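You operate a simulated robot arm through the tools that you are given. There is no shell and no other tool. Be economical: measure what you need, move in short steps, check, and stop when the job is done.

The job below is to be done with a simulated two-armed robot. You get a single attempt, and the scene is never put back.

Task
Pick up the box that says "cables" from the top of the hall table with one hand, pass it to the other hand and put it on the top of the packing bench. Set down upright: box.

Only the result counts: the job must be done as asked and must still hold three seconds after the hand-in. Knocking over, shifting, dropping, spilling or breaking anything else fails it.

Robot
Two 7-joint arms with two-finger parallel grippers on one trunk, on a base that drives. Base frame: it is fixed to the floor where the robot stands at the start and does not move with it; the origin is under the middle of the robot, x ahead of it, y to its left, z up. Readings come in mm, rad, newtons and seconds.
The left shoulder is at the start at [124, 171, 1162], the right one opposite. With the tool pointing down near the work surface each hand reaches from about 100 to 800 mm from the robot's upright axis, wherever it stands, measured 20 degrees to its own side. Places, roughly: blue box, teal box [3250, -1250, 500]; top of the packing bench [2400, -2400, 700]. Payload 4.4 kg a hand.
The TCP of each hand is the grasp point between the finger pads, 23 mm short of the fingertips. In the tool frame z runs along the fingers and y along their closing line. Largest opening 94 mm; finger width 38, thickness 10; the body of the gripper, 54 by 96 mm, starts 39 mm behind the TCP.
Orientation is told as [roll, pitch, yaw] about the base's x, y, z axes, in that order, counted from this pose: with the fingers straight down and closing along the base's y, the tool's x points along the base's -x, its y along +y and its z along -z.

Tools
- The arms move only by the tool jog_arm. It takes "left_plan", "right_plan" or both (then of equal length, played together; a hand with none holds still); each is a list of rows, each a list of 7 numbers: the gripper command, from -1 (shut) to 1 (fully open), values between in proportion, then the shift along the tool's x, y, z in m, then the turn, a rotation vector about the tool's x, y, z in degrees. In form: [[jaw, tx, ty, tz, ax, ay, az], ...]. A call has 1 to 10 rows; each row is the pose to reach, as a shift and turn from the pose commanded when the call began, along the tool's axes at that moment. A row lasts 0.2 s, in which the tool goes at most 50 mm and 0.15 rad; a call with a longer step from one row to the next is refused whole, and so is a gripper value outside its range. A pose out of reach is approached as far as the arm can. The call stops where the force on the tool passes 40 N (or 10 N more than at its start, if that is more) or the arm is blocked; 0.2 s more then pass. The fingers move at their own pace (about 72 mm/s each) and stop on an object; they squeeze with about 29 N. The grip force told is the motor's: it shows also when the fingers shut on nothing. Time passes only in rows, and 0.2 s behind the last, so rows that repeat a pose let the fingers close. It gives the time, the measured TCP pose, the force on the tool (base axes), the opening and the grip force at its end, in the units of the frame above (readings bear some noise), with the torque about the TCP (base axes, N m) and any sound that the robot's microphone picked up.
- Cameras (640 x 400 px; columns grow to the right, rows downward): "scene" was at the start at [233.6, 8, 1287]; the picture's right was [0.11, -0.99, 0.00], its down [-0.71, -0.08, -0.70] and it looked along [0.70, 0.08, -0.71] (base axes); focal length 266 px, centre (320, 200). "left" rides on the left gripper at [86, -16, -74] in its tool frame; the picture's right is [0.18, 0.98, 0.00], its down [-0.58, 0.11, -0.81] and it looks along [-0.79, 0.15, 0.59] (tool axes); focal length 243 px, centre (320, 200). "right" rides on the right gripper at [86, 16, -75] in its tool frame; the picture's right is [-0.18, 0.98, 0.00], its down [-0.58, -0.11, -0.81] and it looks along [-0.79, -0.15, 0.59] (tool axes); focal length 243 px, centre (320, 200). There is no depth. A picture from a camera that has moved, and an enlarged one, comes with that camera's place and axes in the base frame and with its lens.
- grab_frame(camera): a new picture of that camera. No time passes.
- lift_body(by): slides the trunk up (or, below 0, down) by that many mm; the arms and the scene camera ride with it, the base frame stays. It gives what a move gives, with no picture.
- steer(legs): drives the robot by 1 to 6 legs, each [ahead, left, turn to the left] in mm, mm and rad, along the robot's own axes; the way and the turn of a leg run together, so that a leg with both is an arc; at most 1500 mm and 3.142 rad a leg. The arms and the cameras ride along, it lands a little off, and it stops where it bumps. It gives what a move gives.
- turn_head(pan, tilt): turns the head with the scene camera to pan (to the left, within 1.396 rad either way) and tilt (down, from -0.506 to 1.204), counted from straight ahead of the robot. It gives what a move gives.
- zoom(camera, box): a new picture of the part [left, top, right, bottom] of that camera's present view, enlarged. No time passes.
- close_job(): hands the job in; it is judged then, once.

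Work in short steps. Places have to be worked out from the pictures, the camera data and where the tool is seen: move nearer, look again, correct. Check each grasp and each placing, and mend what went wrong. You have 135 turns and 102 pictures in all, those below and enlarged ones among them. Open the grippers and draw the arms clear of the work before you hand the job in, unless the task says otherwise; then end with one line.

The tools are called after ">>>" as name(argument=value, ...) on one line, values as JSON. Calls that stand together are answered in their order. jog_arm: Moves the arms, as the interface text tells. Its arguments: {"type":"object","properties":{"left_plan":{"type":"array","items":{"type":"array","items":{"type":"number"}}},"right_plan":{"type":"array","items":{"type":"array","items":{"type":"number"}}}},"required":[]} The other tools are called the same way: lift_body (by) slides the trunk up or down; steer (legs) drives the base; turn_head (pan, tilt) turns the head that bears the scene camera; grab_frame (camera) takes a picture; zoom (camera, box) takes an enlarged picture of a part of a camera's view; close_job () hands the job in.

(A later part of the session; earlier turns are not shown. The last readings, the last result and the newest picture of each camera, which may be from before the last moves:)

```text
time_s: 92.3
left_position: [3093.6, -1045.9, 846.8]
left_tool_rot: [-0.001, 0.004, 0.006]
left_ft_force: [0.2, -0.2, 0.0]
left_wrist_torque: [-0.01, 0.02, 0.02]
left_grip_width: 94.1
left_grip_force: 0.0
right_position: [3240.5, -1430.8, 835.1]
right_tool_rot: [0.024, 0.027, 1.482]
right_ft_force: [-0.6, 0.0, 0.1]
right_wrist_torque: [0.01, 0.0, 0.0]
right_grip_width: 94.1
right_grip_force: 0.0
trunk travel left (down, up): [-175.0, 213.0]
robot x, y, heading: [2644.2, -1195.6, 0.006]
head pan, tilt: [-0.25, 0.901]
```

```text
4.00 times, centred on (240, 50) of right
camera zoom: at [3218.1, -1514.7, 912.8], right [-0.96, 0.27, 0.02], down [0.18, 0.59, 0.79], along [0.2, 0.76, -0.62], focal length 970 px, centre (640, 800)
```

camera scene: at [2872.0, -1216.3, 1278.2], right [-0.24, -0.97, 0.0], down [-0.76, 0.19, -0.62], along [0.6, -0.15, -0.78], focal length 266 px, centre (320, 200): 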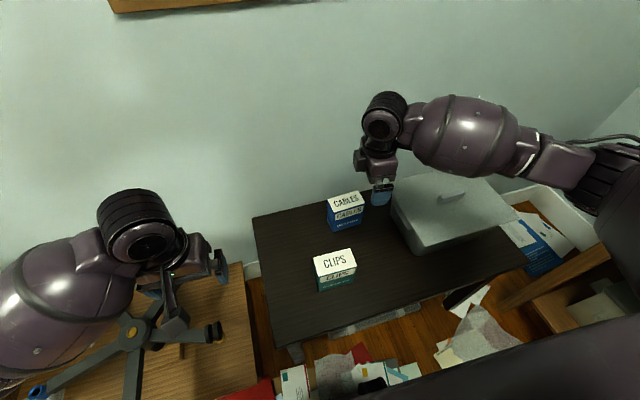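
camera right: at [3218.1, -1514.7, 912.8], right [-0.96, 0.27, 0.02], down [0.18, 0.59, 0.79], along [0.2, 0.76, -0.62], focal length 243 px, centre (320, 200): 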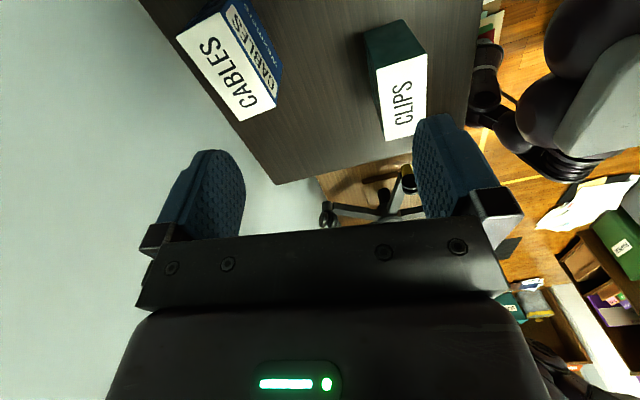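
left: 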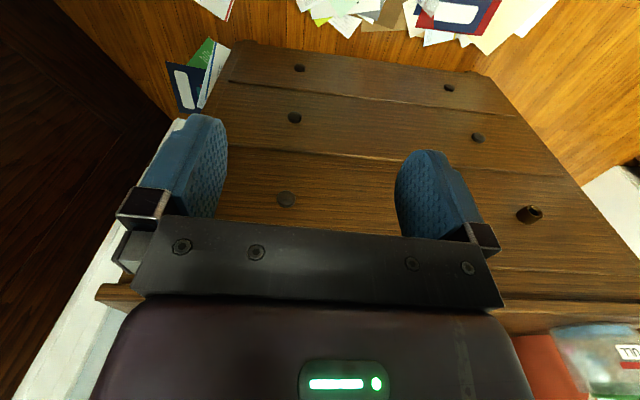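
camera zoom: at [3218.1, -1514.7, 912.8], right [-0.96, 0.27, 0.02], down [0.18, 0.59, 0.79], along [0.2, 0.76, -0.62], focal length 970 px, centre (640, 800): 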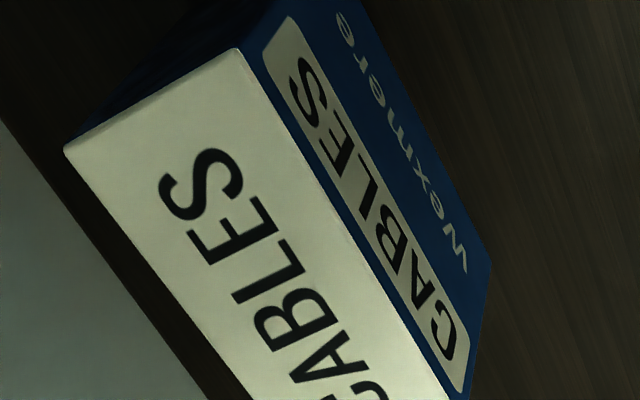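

Triangulated: box top centre ≈ (3338,-1416,641), 52×105 mm, 115 high, yaw ≈ +6°, table top ≈526. The grey tub would foul the right hand's camera, so the left hand will pick (camera to +y) and the right hand will take over. I turn the right hand back and pull it in and up.

>>> jog_arm(right_plan=[[1, 0, 0.015, -0.008, 0, 0, 8.5], [1, 0, 0.03, -0.016, 0, 0, 17], [1, 0, 0.045, -0.024, 0, 0, 25.5], [1, 0, 0.06, -0.032, 0, 0, 34], [1, 0, 0.075, -0.04, 0, 0, 42.5], [1, 0, 0.09, -0.048, 0, 0, 51], [1, 0, 0.105, -0.056, 0, 0, 59.5], [1, 0, 0.12, -0.064, 0, 0, 68], [1, 0, 0.135, -0.072, 0, 0, 76.5], [1, 0, 0.15, -0.08, 0, 0, 85]])

>>> steer(legs=[[0, -365, -0.007]])

>>> turn_head(pan=0.2, tilt=0.85)

>>> grab_frame(camera="scene")

```text
time_s: 94.5
left_position: [3094.0, -1045.5, 846.7]
left_tool_rot: [0.0, 0.002, 0.005]
left_ft_force: [-0.5, -0.2, -0.4]
left_wrist_torque: [0.02, 0.01, 0.02]
left_grip_width: 93.8
left_grip_force: 0.1
right_position: [3093.5, -1415.7, 919.9]
right_tool_rot: [-0.024, 0.024, -0.008]
right_ft_force: [0.3, 0.5, -0.1]
right_wrist_torque: [-0.02, -0.03, 0.0]
right_grip_width: 94.1
right_grip_force: 0.1
trunk travel left (down, up): [-175.0, 213.0]
robot x, y, heading: [2648.2, -1198.9, 0.008]
head pan, tilt: [-0.25, 0.901]
```

```text
time_s: 98.4
left_position: [3095.2, -1422.8, 846.4]
left_tool_rot: [0.002, 0.001, -0.004]
left_ft_force: [0.3, 0.1, 0.4]
left_wrist_torque: [0.01, -0.01, -0.03]
left_grip_width: 94.0
left_grip_force: 0.2
right_position: [3092.9, -1791.9, 919.5]
right_tool_rot: [-0.024, 0.026, -0.013]
right_ft_force: [-0.4, 0.7, 0.3]
right_wrist_torque: [0.03, -0.01, -0.01]
right_grip_width: 93.9
right_grip_force: 0.0
trunk travel left (down, up): [-175.0, 213.0]
robot x, y, heading: [2646.4, -1571.1, -0.002]
head pan, tilt: [-0.25, 0.901]
```

```text
time_s: 99.3
left_position: [3096.4, -1422.4, 846.6]
left_tool_rot: [-0.001, 0.002, -0.002]
left_ft_force: [-0.9, 0.5, 0.4]
left_wrist_torque: [-0.02, 0.0, 0.0]
left_grip_width: 94.3
left_grip_force: 0.0
right_position: [3091.9, -1792.4, 917.9]
right_tool_rot: [-0.024, 0.028, -0.012]
right_ft_force: [-0.4, 0.2, -0.1]
right_wrist_torque: [-0.02, 0.03, -0.02]
right_grip_width: 94.2
right_grip_force: 0.1
trunk travel left (down, up): [-175.0, 213.0]
robot x, y, heading: [2646.8, -1571.8, -0.008]
head pan, tilt: [0.201, 0.85]
```

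```text
71 pictures are left
camera scene: at [2876.0, -1557.4, 1282.2], right [0.2, -0.98, 0.0], down [-0.74, -0.15, -0.66], along [0.65, 0.13, -0.75], focal length 266 px, centre (320, 200)
```

scene: 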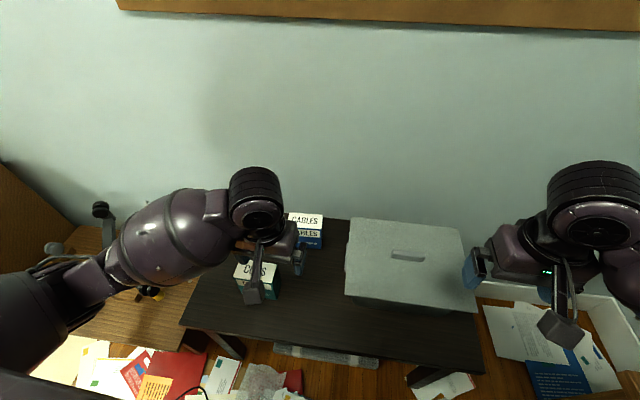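

Now the left hand: turn it by -84° yaw and move above the box's left part (3335,-1394), staying high.

>>> jog_arm(left_plan=[[1, -0.024, 0.003, 0, 0, 0, 8.4], [1, -0.048, 0.006, 0, 0, 0, 16.8], [1, -0.072, 0.009, 0, 0, 0, 25.2], [1, -0.096, 0.012, 0, 0, 0, 33.6], [1, -0.12, 0.014, 0, 0, 0, 42], [1, -0.144, 0.017, 0, 0, 0, 50.4], [1, -0.168, 0.02, 0, 0, 0, 58.8], [1, -0.192, 0.023, 0, 0, 0, 67.2], [1, -0.216, 0.026, 0, 0, 0, 75.6], [1, -0.24, 0.028, 0, 0, 0, 84]])

>>> grab_frame(camera="scene")

>>> grab_frame(camera="left")

```text
time_s: 101.5
left_position: [3335.7, -1397.3, 847.3]
left_tool_rot: [-0.003, 0.001, -1.471]
left_ft_force: [-0.3, 0.3, -0.9]
left_wrist_torque: [0.0, 0.0, -0.02]
left_grip_width: 94.2
left_grip_force: 0.0
right_position: [3091.6, -1793.3, 919.0]
right_tool_rot: [-0.023, 0.027, -0.011]
right_ft_force: [0.2, 0.5, 0.0]
right_wrist_torque: [0.02, 0.03, -0.03]
right_grip_width: 94.1
right_grip_force: 0.0
trunk travel left (down, up): [-175.0, 213.0]
robot x, y, heading: [2642.7, -1571.7, -0.0]
head pan, tilt: [0.201, 0.85]
```

```text
70 pictures are left
camera scene: at [2876.2, -1557.4, 1282.1], right [0.2, -0.98, 0.0], down [-0.74, -0.15, -0.66], along [0.65, 0.13, -0.75], focal length 266 px, centre (320, 200)
```

scene: 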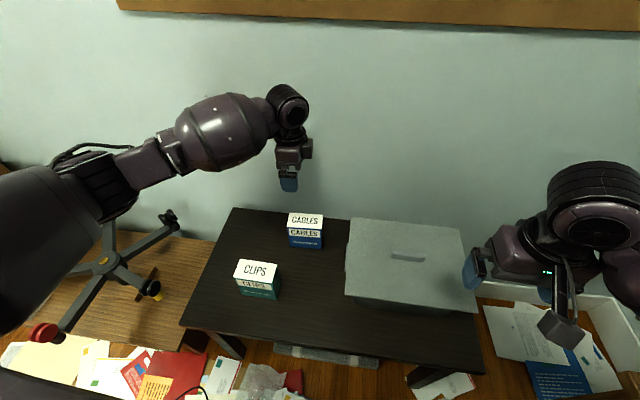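

```text
69 pictures are left
camera left: at [3312.0, -1313.7, 921.3], right [0.96, 0.28, 0.0], down [0.17, -0.57, 0.81], along [0.23, -0.77, -0.59], focal length 243 px, centre (320, 200)
```

left: 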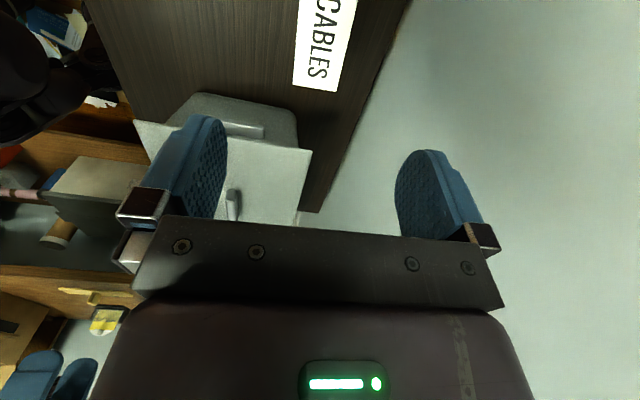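

The left camera agrees within ~7 mm. I descend 150 mm with a 3 mm correction and check.

>>> jog_arm(left_plan=[[1, 0.003, 0.004, 0.04, 0, 0, 0], [1, 0.003, 0.004, 0.08, 0, 0, 0], [1, 0.003, 0.004, 0.12, 0, 0, 0], [1, 0.003, 0.004, 0.15, 0, 0, 0]])

>>> zoom(camera="scene", box=[240, 120, 400, 260])

>>> grab_frame(camera="left")

```text
time_s: 102.5
left_position: [3340.0, -1395.4, 696.0]
left_tool_rot: [-0.002, 0.001, -1.469]
left_ft_force: [-0.5, 0.7, 0.1]
left_wrist_torque: [-0.02, 0.06, -0.05]
left_grip_width: 93.8
left_grip_force: 0.0
right_position: [3092.3, -1792.7, 918.4]
right_tool_rot: [-0.024, 0.027, -0.012]
right_ft_force: [0.4, 0.2, -0.3]
right_wrist_torque: [0.01, -0.04, -0.04]
right_grip_width: 94.0
right_grip_force: 0.0
trunk travel left (down, up): [-175.0, 213.0]
robot x, y, heading: [2645.8, -1570.1, -0.003]
head pan, tilt: [0.201, 0.85]
```

```text
2.86 times, centred on (320, 190) of scene
camera zoom: at [2876.3, -1557.3, 1282.1], right [0.2, -0.98, 0.0], down [-0.74, -0.15, -0.66], along [0.65, 0.13, -0.75], focal length 761 px, centre (320, 229)
```

zoom: 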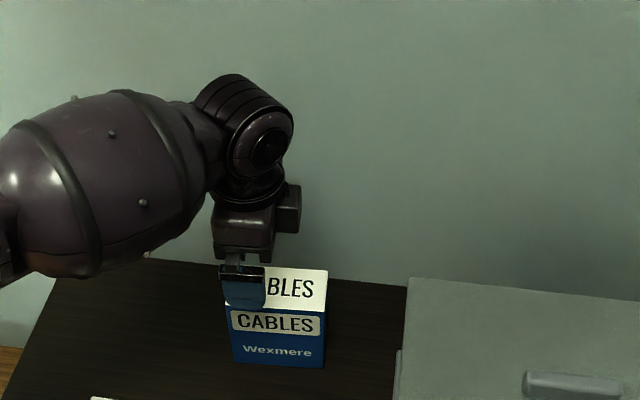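

```text
67 pictures are left
camera left: at [3315.3, -1311.5, 770.6], right [0.96, 0.28, 0.0], down [0.17, -0.57, 0.81], along [0.23, -0.77, -0.59], focal length 243 px, centre (320, 200)
```

left: 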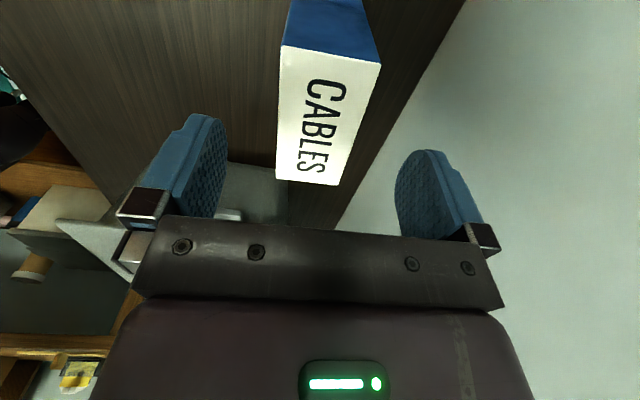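

Box centred between the fingers (centre x≈3341 at the TCP's y, TCP 3340). I descend to z≈613 and close.

>>> jog_arm(left_plan=[[1, 0, 0, 0.03, 0, 0, 0], [1, 0, 0, 0.06, 0, 0, 0], [1, 0, 0, 0.083, 0, 0, 0], [1, 0, 0, 0.083, 0, 0, 0], [-1, 0, 0, 0.083, 0, 0, 0], [-1, 0, 0, 0.083, 0, 0, 0], [-1, 0, 0, 0.083, 0, 0, 0], [-1, 0, 0, 0.083, 0, 0, 0]])

>>> zoom(camera="scene", box=[240, 120, 400, 260])

```text
time_s: 104.3
left_position: [3339.5, -1392.9, 613.3]
left_tool_rot: [-0.002, 0.0, -1.471]
left_ft_force: [1.4, 0.6, 0.6]
left_wrist_torque: [0.07, -0.14, -0.06]
left_grip_width: 54.6
left_grip_force: 28.8
right_position: [3091.3, -1793.0, 918.6]
right_tool_rot: [-0.024, 0.025, -0.012]
right_ft_force: [0.0, -0.8, 0.5]
right_wrist_torque: [-0.01, -0.02, -0.04]
right_grip_width: 94.0
right_grip_force: 0.1
trunk travel left (down, up): [-175.0, 213.0]
robot x, y, heading: [2644.5, -1570.8, 0.001]
head pan, tilt: [0.201, 0.85]
```

```text
2.86 times, centred on (320, 190) of scene
camera zoom: at [2876.0, -1557.3, 1282.2], right [0.2, -0.98, 0.0], down [-0.74, -0.15, -0.66], along [0.65, 0.13, -0.75], focal length 761 px, centre (320, 229)
```

zoom: 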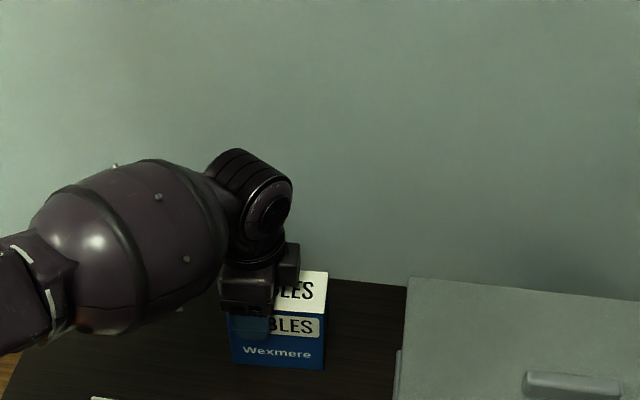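

Gripped: width 54.6 mm, force 29 N. I lift straight up 250 mm.

>>> jog_arm(left_plan=[[-1, 0, 0, -0.02, 0, 0, 0], [-1, 0, 0, -0.06, 0, 0, 0], [-1, 0, 0, -0.1, 0, 0, 0], [-1, 0, 0, -0.14, 0, 0, 0], [-1, 0, 0, -0.18, 0, 0, 0], [-1, 0, 0, -0.22, 0, 0, 0], [-1, 0, 0, -0.25, 0, 0, 0]])

>>> grab_frame(camera="scene")

```text
time_s: 105.9
left_position: [3340.3, -1392.1, 863.6]
left_tool_rot: [-0.002, 0.0, -1.47]
left_ft_force: [-0.9, 0.5, -2.5]
left_wrist_torque: [0.03, -0.01, 0.02]
left_grip_width: 54.8
left_grip_force: 28.8
right_position: [3091.5, -1793.3, 917.8]
right_tool_rot: [-0.023, 0.025, -0.012]
right_ft_force: [-0.7, 1.1, 0.6]
right_wrist_torque: [-0.02, -0.02, 0.04]
right_grip_width: 94.1
right_grip_force: 0.0
trunk travel left (down, up): [-175.0, 213.0]
robot x, y, heading: [2647.0, -1568.8, -0.003]
head pan, tilt: [0.201, 0.85]
```

```text
65 pictures are left
camera scene: at [2875.8, -1557.4, 1282.2], right [0.2, -0.98, 0.0], down [-0.74, -0.15, -0.66], along [0.65, 0.13, -0.75], focal length 266 px, centre (320, 200)
```

scene: 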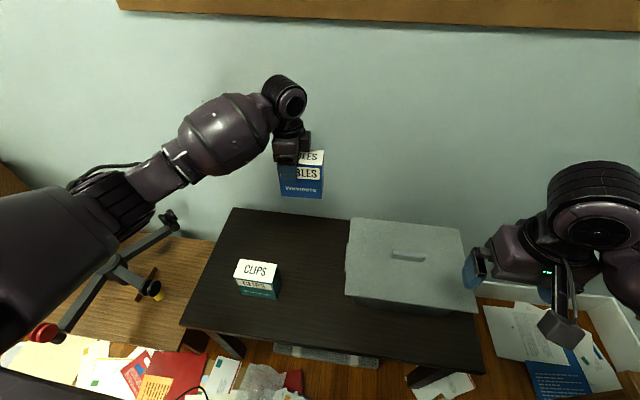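

The box hangs securely (≈2.5 N). I bring it back in front of the robot, squared up, while starting to turn the right hand to point left (+y) with its camera up.

>>> jog_arm(left_plan=[[-1, -0.005, -0.022, -0.002, 0, 0, 0.57], [-1, -0.01, -0.043, -0.004, 0, 0, 1.14], [-1, -0.014, -0.065, -0.006, 0, 0, 1.71], [-1, -0.019, -0.086, -0.008, 0, 0, 2.28], [-1, -0.024, -0.108, -0.01, 0, 0, 2.85], [-1, -0.028, -0.13, -0.012, 0, 0, 3.42], [-1, -0.033, -0.151, -0.014, 0, 0, 3.99], [-1, -0.038, -0.173, -0.016, 0, 0, 4.56], [-1, -0.042, -0.194, -0.018, 0, 0, 5.13], [-1, -0.047, -0.216, -0.02, 0, 0, 5.7]], right_plan=[[1, 0, 0, 0, -4.9, 4.9, 4.9], [1, 0, 0, 0, -9.8, 9.8, 9.8], [1, 0, 0, 0, -14.7, 14.7, 14.7], [1, 0, 0, 0, -19.6, 19.6, 19.6], [1, 0, 0, 0, -24.5, 24.5, 24.5], [1, 0, 0, 0, -29.4, 29.4, 29.4], [1, 0, 0, 0, -34.3, 34.3, 34.3], [1, 0, 0, 0, -39.2, 39.2, 39.2], [1, 0, 0, 0, -44.1, 44.1, 44.1], [1, 0, 0, 0, -49, 49, 49]])

>>> grab_frame(camera="scene")

```text
time_s: 108.1
left_position: [3128.9, -1460.2, 883.7]
left_tool_rot: [-0.002, -0.001, -1.571]
left_ft_force: [-0.5, 0.7, -2.6]
left_wrist_torque: [0.08, 0.0, -0.02]
left_grip_width: 54.9
left_grip_force: 28.7
right_position: [3091.8, -1792.7, 919.4]
right_tool_rot: [0.534, 1.08, -0.683]
right_ft_force: [-0.2, 0.6, -0.2]
right_wrist_torque: [0.03, -0.04, 0.01]
right_grip_width: 93.8
right_grip_force: 0.2
trunk travel left (down, up): [-175.0, 213.0]
robot x, y, heading: [2648.3, -1570.5, -0.005]
head pan, tilt: [0.201, 0.85]
```

```text
64 pictures are left
camera scene: at [2875.8, -1557.5, 1282.2], right [0.2, -0.98, 0.0], down [-0.74, -0.15, -0.66], along [0.65, 0.13, -0.75], focal length 266 px, centre (320, 200)
```

scene: 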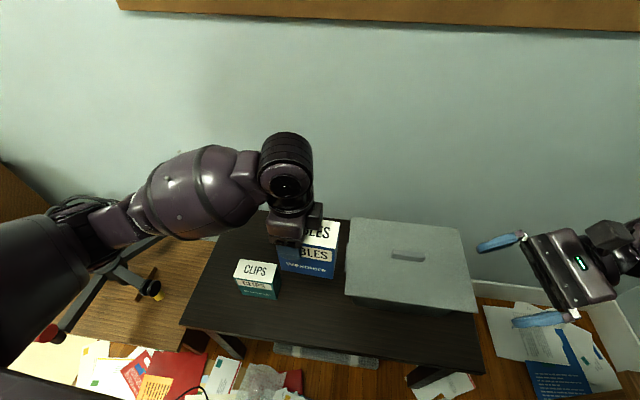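

Rotation works. I finish the remaining 35° of the right hand's turn.

>>> jog_arm(right_plan=[[1, 0, 0, 0, -4.06, 4.06, 4.06], [1, 0, 0, 0, -8.11, 8.11, 8.11], [1, 0, 0, 0, -12.17, 12.17, 12.17], [1, 0, 0, 0, -16.22, 16.22, 16.22], [1, 0, 0, 0, -20.28, 20.28, 20.28]])

>>> grab_frame(camera="right")

```text
time_s: 109.3
left_position: [3128.7, -1458.2, 884.5]
left_tool_rot: [-0.002, -0.002, -1.569]
left_ft_force: [0.3, -0.1, -1.7]
left_wrist_torque: [0.08, -0.04, 0.0]
left_grip_width: 54.8
left_grip_force: 28.9
right_position: [3091.8, -1792.7, 919.2]
right_tool_rot: [-0.849, 1.537, -2.433]
right_ft_force: [0.6, 0.6, -0.5]
right_wrist_torque: [-0.05, 0.02, 0.01]
right_grip_width: 94.2
right_grip_force: 0.0
trunk travel left (down, up): [-175.0, 213.0]
robot x, y, heading: [2646.6, -1571.9, -0.001]
head pan, tilt: [0.201, 0.85]
```

```text
63 pictures are left
camera right: at [3108.2, -1865.9, 1007.2], right [0.98, -0.02, -0.21], down [-0.14, -0.82, -0.56], along [-0.16, 0.58, -0.8], focal length 243 px, centre (320, 200)
```

right: 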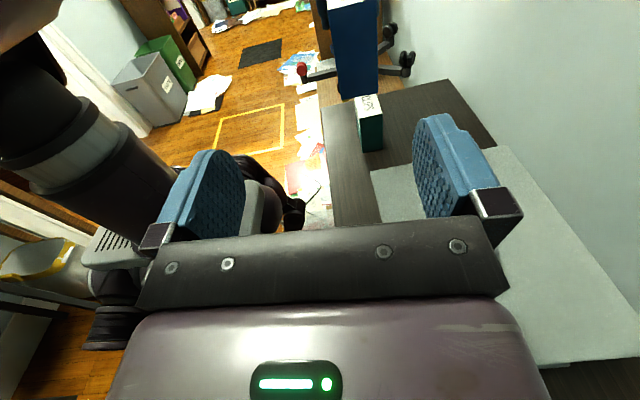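

The right hand points at +y with its camera up. Now I tilt it 20° downward and bring it to the pre-grasp point, 100 mm short of the box's free end.

>>> jog_arm(right_plan=[[1, -0.0076, 0.007, 0.0377, 0.22, -3.8, -0.34], [1, -0.0153, 0.014, 0.0754, 0.44, -7.6, -0.68], [1, -0.0229, 0.021, 0.1131, 0.66, -11.4, -1.02], [1, -0.0306, 0.028, 0.1508, 0.88, -15.2, -1.36], [1, -0.0382, 0.035, 0.1885, 1.1, -19, -1.7]])

>>> grab_frame(camera="right")

>>> grab_frame(camera="scene")

```text
time_s: 110.5
left_position: [3130.2, -1459.5, 884.8]
left_tool_rot: [-0.003, -0.001, -1.568]
left_ft_force: [-0.5, 0.1, -2.2]
left_wrist_torque: [0.0, 0.0, 0.01]
left_grip_width: 54.7
left_grip_force: 29.5
right_position: [3130.2, -1606.5, 875.7]
right_tool_rot: [-0.002, 1.215, -1.564]
right_ft_force: [0.4, 0.4, -0.1]
right_wrist_torque: [0.02, -0.02, -0.02]
right_grip_width: 93.8
right_grip_force: 0.0
trunk travel left (down, up): [-175.0, 213.0]
robot x, y, heading: [2643.8, -1572.8, 0.001]
head pan, tilt: [0.201, 0.85]
```

```text
62 pictures are left
camera right: at [3145.2, -1645.1, 983.5], right [0.98, -0.05, -0.17], down [-0.1, -0.96, -0.26], along [-0.15, 0.28, -0.95], focal length 243 px, centre (320, 200)
```

right: 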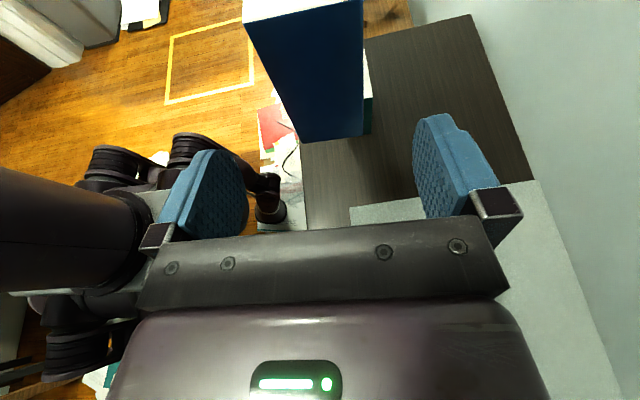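

```text
61 pictures are left
camera scene: at [2876.5, -1556.8, 1282.0], right [0.2, -0.98, 0.0], down [-0.74, -0.15, -0.66], along [0.65, 0.13, -0.75], focal length 266 px, centre (320, 200)
```

scene: 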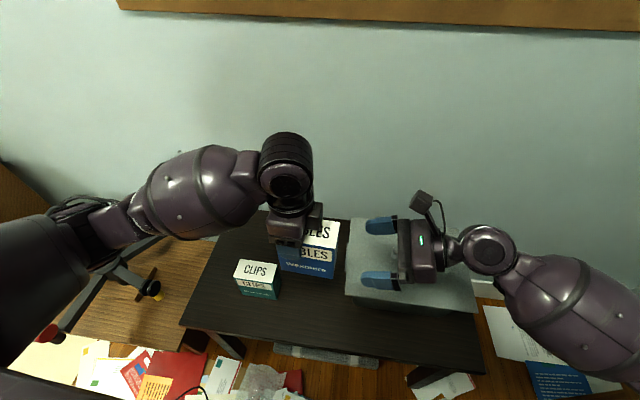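

The box end is centred (x≈3129) between the right fingers. I advance 100 mm along the finger axis, then look before closing.

>>> jog_arm(right_plan=[[1, 0, 0, 0.025, 0, 0, 0], [1, 0, 0, 0.05, 0, 0, 0], [1, 0, 0, 0.075, 0, 0, 0], [1, 0, 0, 0.098, 0, 0, 0]])

>>> grab_frame(camera="right")

>>> zoom(camera="scene", box=[220, 120, 460, 290])

```text
time_s: 111.5
left_position: [3129.5, -1459.0, 884.6]
left_tool_rot: [-0.001, 0.0, -1.569]
left_ft_force: [-1.1, 0.9, -1.5]
left_wrist_torque: [0.05, 0.0, -0.02]
left_grip_width: 55.1
left_grip_force: 29.1
right_position: [3128.0, -1512.7, 840.3]
right_tool_rot: [0.0, 1.215, -1.558]
right_ft_force: [0.6, -0.2, 0.4]
right_wrist_torque: [-0.01, -0.01, -0.02]
right_grip_width: 94.2
right_grip_force: 0.0
trunk travel left (down, up): [-175.0, 213.0]
robot x, y, heading: [2643.2, -1571.5, -0.004]
head pan, tilt: [0.201, 0.85]
```

```text
60 pictures are left
camera right: at [3143.8, -1553.0, 948.5], right [0.98, -0.05, -0.17], down [-0.1, -0.96, -0.26], along [-0.15, 0.28, -0.95], focal length 243 px, centre (320, 200)
```

right: 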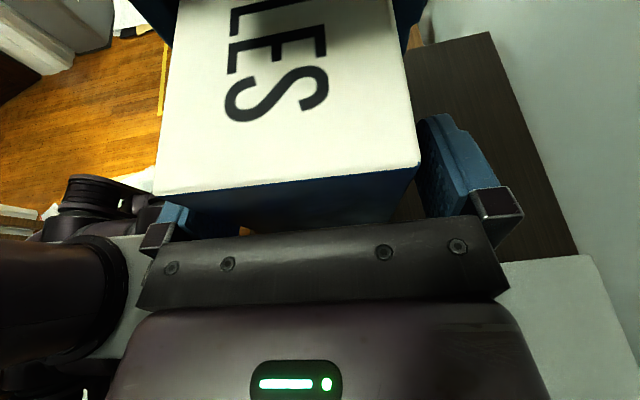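

```text
2.35 times, centred on (340, 205) of scene
camera zoom: at [2876.2, -1557.0, 1282.1], right [0.2, -0.98, 0.0], down [-0.74, -0.15, -0.66], along [0.65, 0.13, -0.75], focal length 626 px, centre (273, 188)
```

zoom: 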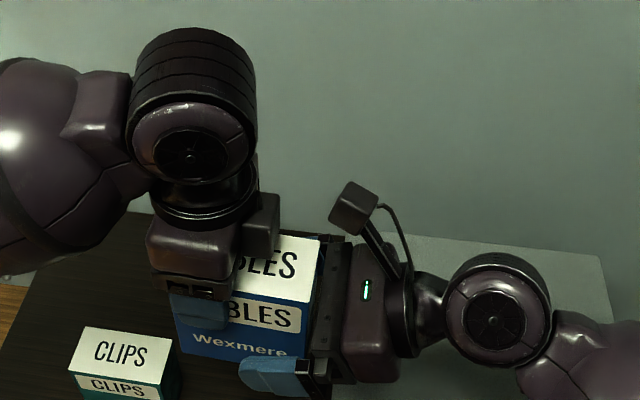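

The right fingers straddle the lower free end. I close the right gripper.

>>> jog_arm(right_plan=[[-1, 0, 0, 0, 0, 0, 0], [-1, 0, 0, 0, 0, 0, 0], [-1, 0, 0, 0, 0, 0, 0], [-1, 0, 0, 0, 0, 0, 0], [-1, 0, 0, 0, 0, 0, 0]])

```text
time_s: 112.7
left_position: [3128.6, -1460.2, 884.2]
left_tool_rot: [-0.003, -0.002, -1.567]
left_ft_force: [-11.2, -6.0, 1.6]
left_wrist_torque: [-0.06, -0.05, 0.27]
left_grip_width: 54.6
left_grip_force: 29.0
right_position: [3128.7, -1512.8, 839.3]
right_tool_rot: [0.001, 1.214, -1.56]
right_ft_force: [11.8, 5.8, -0.4]
right_wrist_torque: [-0.34, 0.55, -0.92]
right_grip_width: 54.8
right_grip_force: 28.7
trunk travel left (down, up): [-175.0, 213.0]
robot x, y, heading: [2646.1, -1572.8, -0.002]
head pan, tilt: [0.201, 0.85]
```

Both hold it (right width 54.8, 28.7 N). I open the left gripper and draw it straight up.

>>> jog_arm(left_plan=[[1, 0, 0, 0, 0, 0, 0], [1, 0, 0, 0, 0, 0, 0], [1, 0, 0, 0, 0, 0, 0], [1, 0, 0, -0.02, 0, 0, 0], [1, 0, 0, -0.05, 0, 0, 0], [1, 0, 0, -0.08, 0, 0, 0], [1, 0, 0, -0.11, 0, 0, 0]])

>>> grab_frame(camera="scene")

>>> grab_frame(camera="right")

```text
time_s: 114.3
left_position: [3128.9, -1461.0, 993.9]
left_tool_rot: [-0.001, 0.0, -1.57]
left_ft_force: [0.2, -0.3, -0.3]
left_wrist_torque: [-0.03, -0.03, 0.01]
left_grip_width: 93.9
left_grip_force: 0.1
right_position: [3127.1, -1513.8, 840.2]
right_tool_rot: [0.003, 1.215, -1.557]
right_ft_force: [-1.2, -0.4, 0.5]
right_wrist_torque: [-0.02, -0.01, -0.04]
right_grip_width: 54.8
right_grip_force: 28.8
trunk travel left (down, up): [-175.0, 213.0]
robot x, y, heading: [2646.3, -1572.5, -0.004]
head pan, tilt: [0.201, 0.85]
```

```text
58 pictures are left
camera scene: at [2875.7, -1557.5, 1282.3], right [0.2, -0.98, 0.0], down [-0.74, -0.15, -0.66], along [0.65, 0.13, -0.75], focal length 266 px, centre (320, 200)
```

scene: 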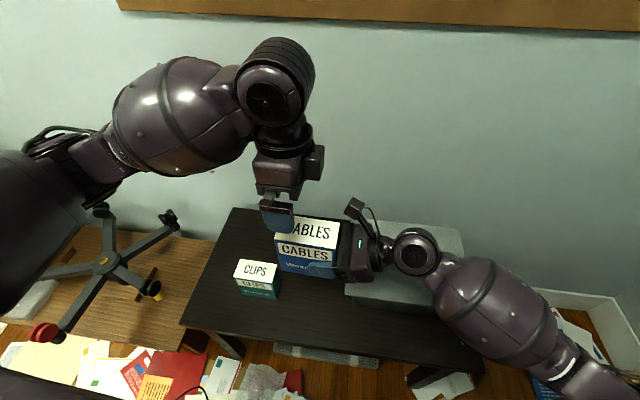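

```text
57 pictures are left
camera right: at [3143.5, -1553.6, 948.8], right [0.98, -0.05, -0.17], down [-0.1, -0.96, -0.26], along [-0.15, 0.28, -0.95], focal length 243 px, centre (320, 200)
```

right: 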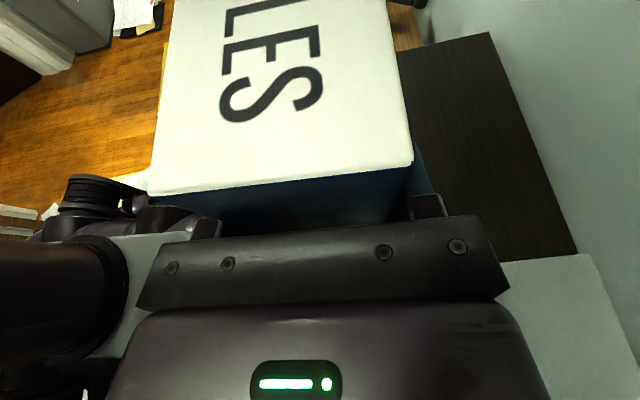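

The right hand alone holds the box upright. I move the left hand aside, raise the trunk 100 mm, back away from the table and turn to face the bench (-y).

>>> jog_arm(left_plan=[[1, 0.04, 0, 0, 0, 0, 0], [1, 0.08, 0, 0, 0, 0, 0], [1, 0.12, 0, 0, 0, 0, 0], [1, 0.16, 0, 0, 0, 0, 0]])

>>> lift_body(by=100)

>>> steer(legs=[[-190, 70, 0], [0, 0, -1.57]])

>>> turn_head(pan=0.1, tilt=0.7)

>>> grab_frame(camera="scene")

```text
time_s: 115.3
left_position: [3130.2, -1299.4, 994.8]
left_tool_rot: [-0.001, 0.0, -1.569]
left_ft_force: [0.1, 0.4, -0.2]
left_wrist_torque: [-0.02, -0.01, -0.02]
left_grip_width: 93.8
left_grip_force: 0.0
right_position: [3127.0, -1513.1, 841.2]
right_tool_rot: [0.0, 1.215, -1.558]
right_ft_force: [-0.5, 0.2, -0.9]
right_wrist_torque: [-0.02, -0.02, -0.02]
right_grip_width: 54.6
right_grip_force: 29.2
trunk travel left (down, up): [-175.0, 213.0]
robot x, y, heading: [2643.4, -1568.4, 0.002]
head pan, tilt: [0.201, 0.85]
```

```text
time_s: 116.6
left_position: [3130.0, -1300.6, 1093.5]
left_tool_rot: [-0.004, -0.001, -1.568]
left_ft_force: [0.6, -0.7, 0.3]
left_wrist_torque: [-0.01, 0.01, -0.01]
left_grip_width: 93.9
left_grip_force: 0.0
right_position: [3127.6, -1514.3, 940.2]
right_tool_rot: [-0.004, 1.215, -1.563]
right_ft_force: [-0.2, -0.5, -1.0]
right_wrist_torque: [-0.09, -0.01, 0.02]
right_grip_width: 54.6
right_grip_force: 29.0
trunk travel left (down, up): [-275.0, 113.0]
robot x, y, heading: [2648.8, -1571.1, 0.0]
head pan, tilt: [0.201, 0.85]
```

```text
time_s: 122.1
left_position: [2717.0, -1987.7, 1093.7]
left_tool_rot: [0.0, 0.0, 3.129]
left_ft_force: [-0.4, 0.7, 0.1]
left_wrist_torque: [-0.01, 0.0, 0.03]
left_grip_width: 93.9
left_grip_force: 0.1
right_position: [2505.3, -1982.4, 941.6]
right_tool_rot: [-0.001, 1.214, 3.138]
right_ft_force: [0.2, 1.0, -2.1]
right_wrist_torque: [0.03, 0.04, 0.03]
right_grip_width: 54.7
right_grip_force: 28.9
trunk travel left (down, up): [-275.0, 113.0]
robot x, y, heading: [2452.8, -1501.3, -1.585]
head pan, tilt: [0.201, 0.85]
```

```text
time_s: 122.8
left_position: [2717.1, -1987.9, 1093.1]
left_tool_rot: [-0.002, 0.0, 3.128]
left_ft_force: [0.0, -0.4, -0.8]
left_wrist_torque: [-0.01, 0.02, 0.03]
left_grip_width: 94.0
left_grip_force: 0.1
right_position: [2504.6, -1979.9, 940.1]
right_tool_rot: [0.0, 1.215, 3.138]
right_ft_force: [0.6, 0.1, -1.3]
right_wrist_torque: [0.01, 0.06, -0.01]
right_grip_width: 55.0
right_grip_force: 29.4
trunk travel left (down, up): [-275.0, 113.0]
robot x, y, heading: [2456.5, -1499.1, -1.586]
head pan, tilt: [0.099, 0.7]
```

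```text
56 pictures are left
camera scene: at [2460.0, -1661.8, 1402.4], right [-1.0, -0.08, 0.0], down [-0.05, 0.64, -0.76], along [0.06, -0.76, -0.64], focal length 266 px, centre (320, 200)
```

scene: 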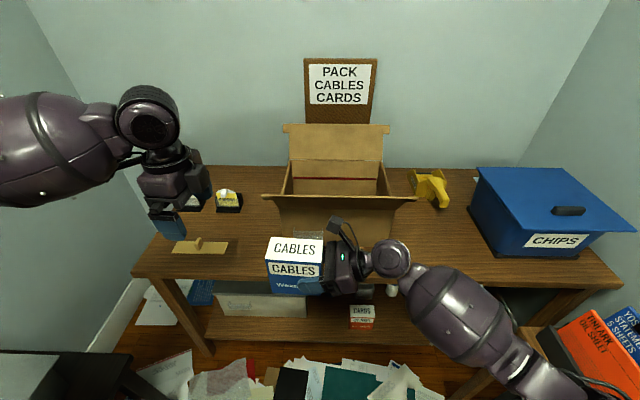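

Bench top ≈700, its front edge y≈-2100; cardboard flap reaches y≈-2180 at z≈983; stick at x≥2809. Target box centre ≈ (2740,-2155). I lower the trunk 130 mm here, then drive left and ahead over the bench.

>>> lift_body(by=-130)

>>> steer(legs=[[0, 200, 0.015], [120, 0, 0]])

>>> turn_head(pan=0.0, tilt=0.9)

>>> grab_frame(camera="scene")

>>> grab_frame(camera="right")

>>> grab_frame(camera="left")

```text
time_s: 124.3
left_position: [2717.5, -1987.2, 965.4]
left_tool_rot: [0.0, 0.0, 3.13]
left_ft_force: [-0.2, 0.2, -0.5]
left_wrist_torque: [-0.01, -0.02, 0.03]
left_grip_width: 94.0
left_grip_force: 0.1
right_position: [2505.0, -1980.3, 812.5]
right_tool_rot: [0.008, 1.215, -3.135]
right_ft_force: [0.2, -0.5, -0.7]
right_wrist_torque: [0.04, 0.08, -0.02]
right_grip_width: 54.7
right_grip_force: 28.6
trunk travel left (down, up): [-145.0, 243.0]
robot x, y, heading: [2453.2, -1497.1, -1.593]
head pan, tilt: [0.099, 0.7]
```

```text
time_s: 127.6
left_position: [2924.1, -2104.5, 962.8]
left_tool_rot: [-0.005, 0.0, -3.141]
left_ft_force: [0.6, 0.0, -0.5]
left_wrist_torque: [0.01, 0.01, 0.03]
left_grip_width: 93.9
left_grip_force: 0.0
right_position: [2712.3, -2102.3, 810.3]
right_tool_rot: [-0.004, 1.216, -3.134]
right_ft_force: [0.4, -0.3, -1.5]
right_wrist_torque: [-0.04, 0.04, 0.0]
right_grip_width: 54.8
right_grip_force: 29.4
trunk travel left (down, up): [-145.0, 243.0]
robot x, y, heading: [2654.7, -1622.9, -1.574]
head pan, tilt: [0.099, 0.7]
```

```text
time_s: 128.3
left_position: [2925.3, -2105.0, 963.0]
left_tool_rot: [-0.004, -0.001, -3.14]
left_ft_force: [0.3, 0.5, -0.1]
left_wrist_torque: [0.03, -0.01, 0.01]
left_grip_width: 94.0
left_grip_force: 0.0
right_position: [2712.0, -2101.1, 810.6]
right_tool_rot: [0.001, 1.215, -3.131]
right_ft_force: [-0.2, -0.8, -1.9]
right_wrist_torque: [0.0, 0.03, -0.01]
right_grip_width: 55.1
right_grip_force: 29.0
trunk travel left (down, up): [-145.0, 243.0]
robot x, y, heading: [2651.6, -1622.1, -1.579]
head pan, tilt: [0.0, 0.901]
```

```text
55 pictures are left
camera scene: at [2654.4, -1881.1, 1243.4], right [-1.0, 0.0, 0.0], down [0.0, 0.78, -0.62], along [0.0, -0.62, -0.78], focal length 266 px, centre (320, 200)
```

scene: 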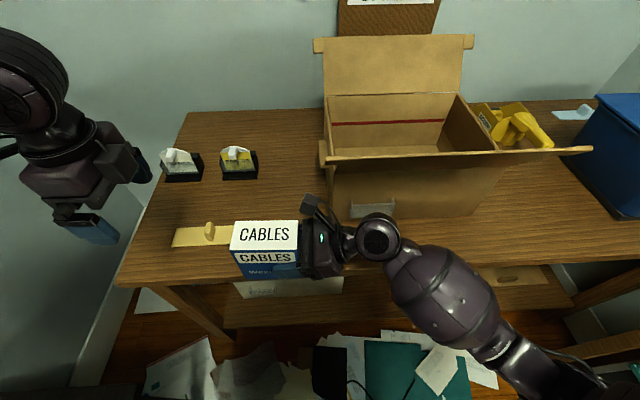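

```text
54 pictures are left
camera right: at [2671.5, -2118.9, 918.8], right [-0.05, -0.98, -0.17], down [-0.96, 0.1, -0.26], along [0.28, 0.15, -0.95], focal length 243 px, centre (320, 200)
```

right: 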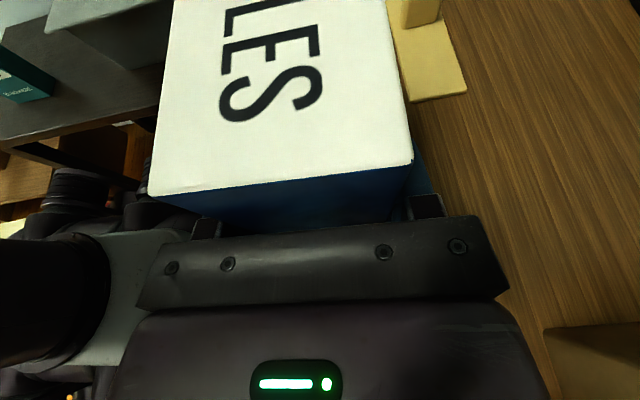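

```text
53 pictures are left
camera left: at [3011.5, -2089.6, 1037.9], right [0.18, -0.98, 0.0], down [-0.58, -0.11, 0.81], along [-0.79, -0.15, -0.59], focal length 243 px, centre (320, 200)
```

left: 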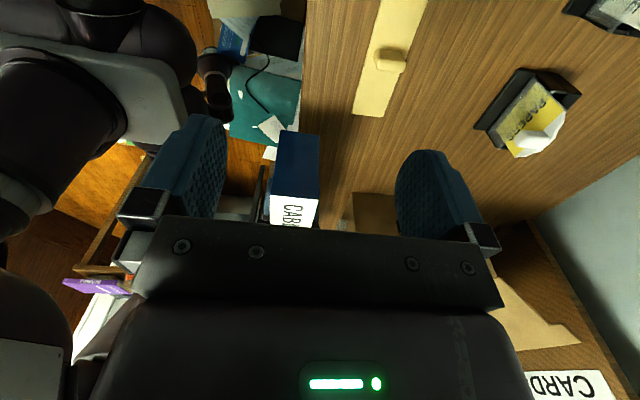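

Bench edge y≈-2099; stick end at x≈2797, y -2183..-2233. I set the right hand to TCP (2692,-2148) and lower 40 mm.

>>> jog_arm(right_plan=[[-1, -0.0034, 0.024, -0.0094, 0, 0, 0], [-1, -0.0068, 0.047, -0.0188, 0, 0, 0], [-1, -0.0256, 0.047, -0.012, 0, 0, 0], [-1, -0.0444, 0.047, -0.0052, 0, 0, 0]])

>>> grab_frame(camera="left")

>>> zoom(camera="scene", box=[160, 150, 440, 325])

```text
time_s: 129.3
left_position: [2924.8, -2105.4, 963.8]
left_tool_rot: [-0.002, 0.001, -3.14]
left_ft_force: [0.7, 0.2, 0.2]
left_wrist_torque: [-0.04, -0.01, -0.02]
left_grip_width: 94.0
left_grip_force: 0.0
right_position: [2692.8, -2148.9, 771.0]
right_tool_rot: [0.001, 1.216, -3.13]
right_ft_force: [0.2, -0.9, -1.9]
right_wrist_torque: [0.01, 0.08, 0.01]
right_grip_width: 54.8
right_grip_force: 29.0
trunk travel left (down, up): [-145.0, 243.0]
robot x, y, heading: [2657.2, -1619.9, -1.573]
head pan, tilt: [0.0, 0.901]
```

```text
52 pictures are left
camera left: at [3011.5, -2089.7, 1037.8], right [0.18, -0.98, 0.0], down [-0.58, -0.11, 0.81], along [-0.79, -0.15, -0.59], focal length 243 px, centre (320, 200)
```

left: 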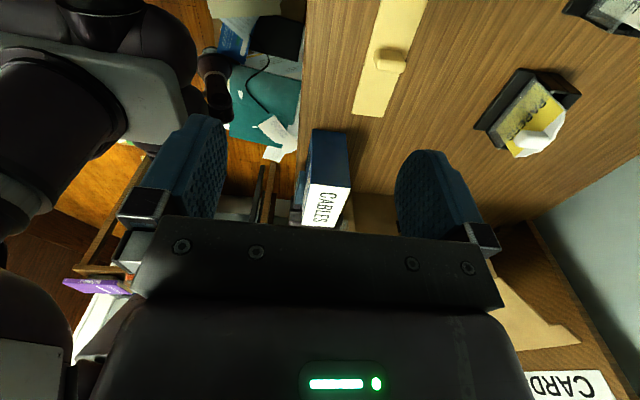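

```text
2.29 times, centred on (300, 238) of scene
camera zoom: at [2654.4, -1881.2, 1243.3], right [-1.0, 0.0, 0.0], down [0.0, 0.78, -0.62], along [0.0, -0.62, -0.78], focal length 609 px, centre (366, 114)
```

zoom: 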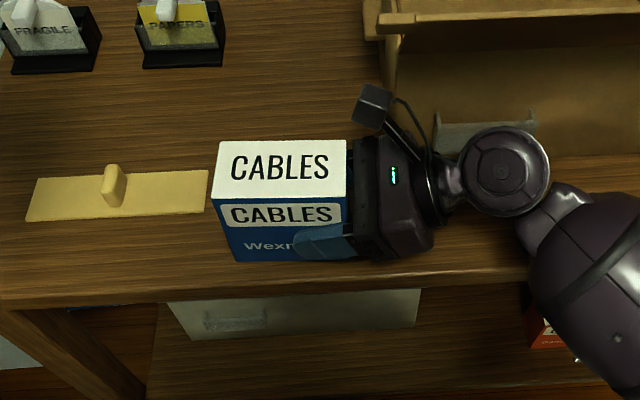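

Position good with the box clear of the stick. I lower a further 22 mm gently, watching the force.

>>> jog_arm(right_plan=[[-1, -0.0075, 0, 0.0027, 0, 0, 0], [-1, -0.0141, 0, 0.0051, 0, 0, 0], [-1, -0.0207, 0, 0.0075, 0, 0, 0]])

>>> zoom(camera="scene", box=[160, 150, 440, 325])

```text
time_s: 130.1
left_position: [2925.4, -2104.0, 965.9]
left_tool_rot: [-0.001, 0.0, -3.138]
left_ft_force: [0.0, 0.4, -0.2]
left_wrist_torque: [0.0, -0.02, -0.02]
left_grip_width: 94.0
left_grip_force: 0.0
right_position: [2692.2, -2148.8, 752.3]
right_tool_rot: [0.014, 1.221, -3.118]
right_ft_force: [-1.7, 0.4, 34.0]
right_wrist_torque: [0.64, 0.03, 0.01]
right_grip_width: 54.8
right_grip_force: 29.0
trunk travel left (down, up): [-145.0, 243.0]
robot x, y, heading: [2652.3, -1620.5, -1.578]
head pan, tilt: [0.0, 0.901]
```

```text
2.29 times, centred on (300, 238) of scene
camera zoom: at [2654.2, -1878.8, 1244.1], right [-1.0, 0.0, 0.0], down [0.0, 0.78, -0.62], along [0.0, -0.62, -0.78], focal length 609 px, centre (366, 114)
```

zoom: 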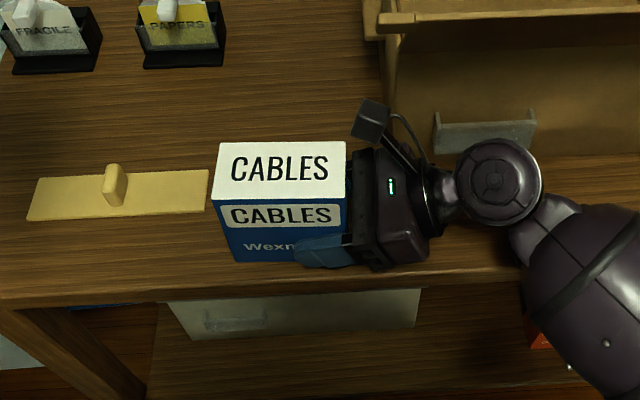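

The box is on the bench (34 N up, TCP z 752). I ease off ~2 mm to lower the contact force.

>>> jog_arm(right_plan=[[-1, 0.0019, 0, -0.0007, 0, 0, 0], [-1, 0.0019, 0, -0.0007, 0, 0, 0]])

```text
time_s: 130.7
left_position: [2925.7, -2103.7, 964.5]
left_tool_rot: [-0.002, -0.001, -3.141]
left_ft_force: [0.0, 0.7, 0.4]
left_wrist_torque: [0.01, -0.04, -0.04]
left_grip_width: 93.9
left_grip_force: 0.0
right_position: [2693.3, -2148.7, 752.9]
right_tool_rot: [0.005, 1.216, -3.126]
right_ft_force: [4.4, -2.8, 24.2]
right_wrist_torque: [0.1, -0.54, -0.16]
right_grip_width: 54.9
right_grip_force: 28.5
trunk travel left (down, up): [-145.0, 243.0]
robot x, y, heading: [2654.6, -1623.3, -1.575]
head pan, tilt: [0.0, 0.901]
```

Still 24 N; I ease 1.5 mm more and then open the right gripper in place.

>>> jog_arm(right_plan=[[-1, 0.0014, 0, -0.0005, 0, 0, 0], [-1, 0.0014, 0, -0.0005, 0, 0, 0], [0.3, 0.0014, 0, -0.0005, 0, 0, 0], [1, 0.0014, 0, -0.0005, 0, 0, 0], [1, 0.0014, 0, -0.0005, 0, 0, 0], [1, 0.0014, 0, -0.0005, 0, 0, 0]])

>>> zoom(camera="scene", box=[160, 150, 440, 325])

>>> grab_frame(camera="right")

```text
time_s: 132.1
left_position: [2925.6, -2105.2, 963.0]
left_tool_rot: [-0.003, 0.0, -3.14]
left_ft_force: [-0.1, 0.5, 0.0]
left_wrist_torque: [0.0, -0.01, 0.02]
left_grip_width: 94.2
left_grip_force: 0.2
right_position: [2691.4, -2148.4, 752.8]
right_tool_rot: [-0.002, 1.216, -3.132]
right_ft_force: [0.6, -0.4, 0.3]
right_wrist_torque: [0.01, -0.01, 0.02]
right_grip_width: 94.1
right_grip_force: 0.2
trunk travel left (down, up): [-145.0, 243.0]
robot x, y, heading: [2656.4, -1623.9, -1.571]
head pan, tilt: [0.0, 0.901]
```

```text
2.29 times, centred on (300, 238) of scene
camera zoom: at [2654.4, -1880.9, 1243.3], right [-1.0, 0.0, 0.0], down [0.0, 0.78, -0.62], along [0.0, -0.62, -0.78], focal length 609 px, centre (366, 114)
```

zoom: 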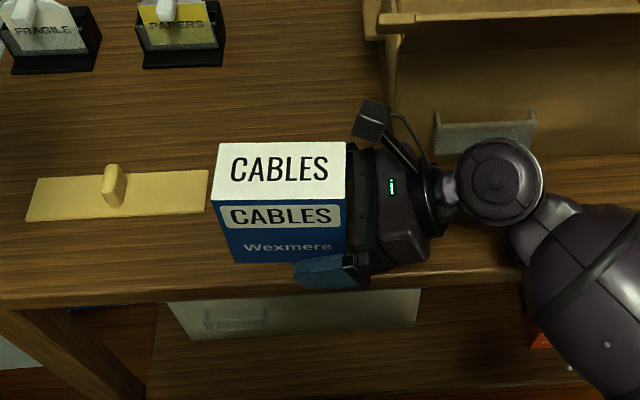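

```text
48 pictures are left
camera right: at [2651.9, -2166.2, 860.7], right [-0.05, -0.98, -0.17], down [-0.96, 0.1, -0.26], along [0.28, 0.15, -0.95], focal length 243 px, centre (320, 200)
```

right: 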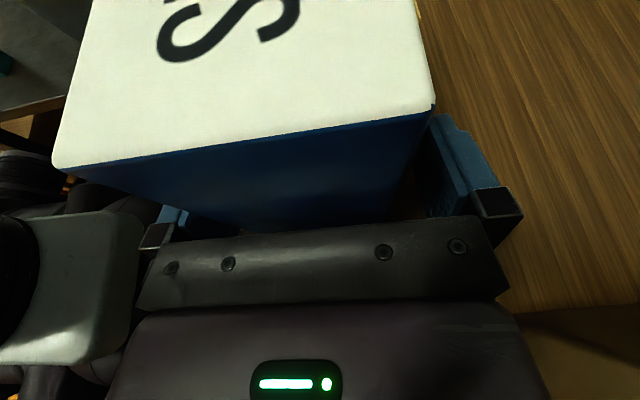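

Released; the box stands upright. I withdraw the right hand 85 mm straight back along its axis, then toward the robot.

>>> jog_arm(right_plan=[[1, 0, 0, -0.02, 0, 0, 0], [1, 0, 0, -0.045, 0, 0, 0], [1, 0, 0, -0.07, 0, 0, 0], [1, 0, 0, -0.085, 0, 0, 0], [1, 0, -0.04, -0.085, 0, 0, 0], [1, 0, -0.08, -0.085, 0, 0, 0], [1, 0, -0.12, -0.085, 0, 0, 0], [1, 0, -0.15, -0.085, 0, 0, 0]])

>>> grab_frame(camera="scene")

>>> grab_frame(camera="left")

```text
time_s: 133.9
left_position: [2926.4, -2105.4, 964.1]
left_tool_rot: [-0.001, 0.001, -3.14]
left_ft_force: [-0.1, 0.5, 0.4]
left_wrist_torque: [0.0, 0.0, -0.01]
left_grip_width: 94.1
left_grip_force: 0.1
right_position: [2613.8, -1999.2, 782.0]
right_tool_rot: [0.001, 1.215, -3.129]
right_ft_force: [-0.4, -0.7, -0.2]
right_wrist_torque: [-0.02, 0.01, -0.01]
right_grip_width: 93.8
right_grip_force: 0.2
trunk travel left (down, up): [-145.0, 243.0]
robot x, y, heading: [2655.5, -1620.9, -1.573]
head pan, tilt: [0.0, 0.901]
```

```text
47 pictures are left
camera scene: at [2654.3, -1880.7, 1243.5], right [-1.0, 0.0, 0.0], down [0.0, 0.78, -0.62], along [0.0, -0.62, -0.78], focal length 266 px, centre (320, 200)
```

scene: 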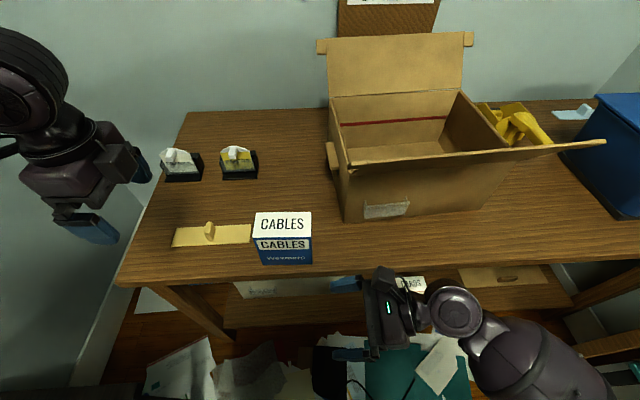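

```text
46 pictures are left
camera left: at [3011.5, -2089.3, 1038.2], right [0.18, -0.98, 0.0], down [-0.58, -0.11, 0.81], along [-0.79, -0.15, -0.59], focal length 243 px, centre (320, 200)
```

left: 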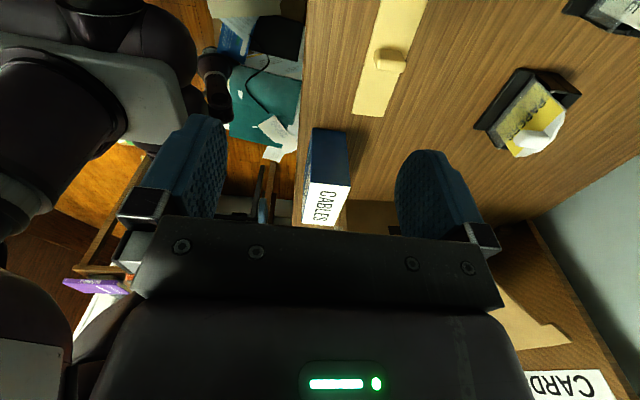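

The box stands well, but the cardboard carton seems to have turned slightly during the withdrawal. I zoom to compare with the earlier picture.

>>> zoom(camera="scene", box=[280, 20, 620, 232])

```text
1.88 times, centred on (450, 126) of scene
camera zoom: at [2654.3, -1880.7, 1243.5], right [-1.0, 0.0, 0.0], down [0.0, 0.78, -0.62], along [0.0, -0.62, -0.78], focal length 501 px, centre (75, 339)
```

zoom: 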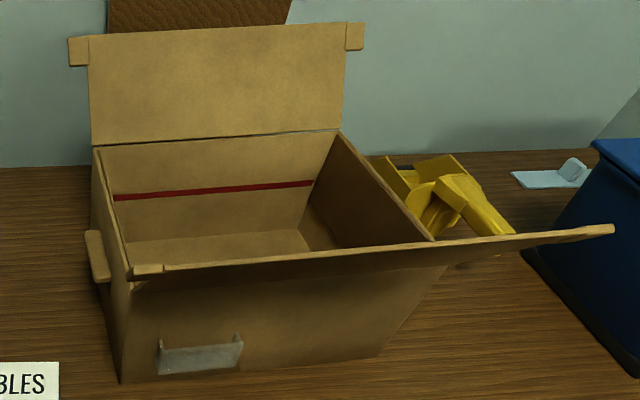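

I take the same crop as the earlier zooms for a direct comparison of the carton.

>>> zoom(camera="scene", box=[160, 150, 440, 325])

```text
2.29 times, centred on (300, 238) of scene
camera zoom: at [2654.3, -1880.7, 1243.5], right [-1.0, 0.0, 0.0], down [0.0, 0.78, -0.62], along [0.0, -0.62, -0.78], focal length 609 px, centre (366, 114)
```

zoom: 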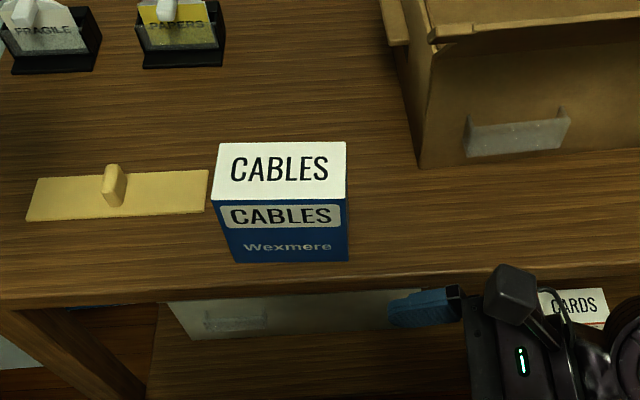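

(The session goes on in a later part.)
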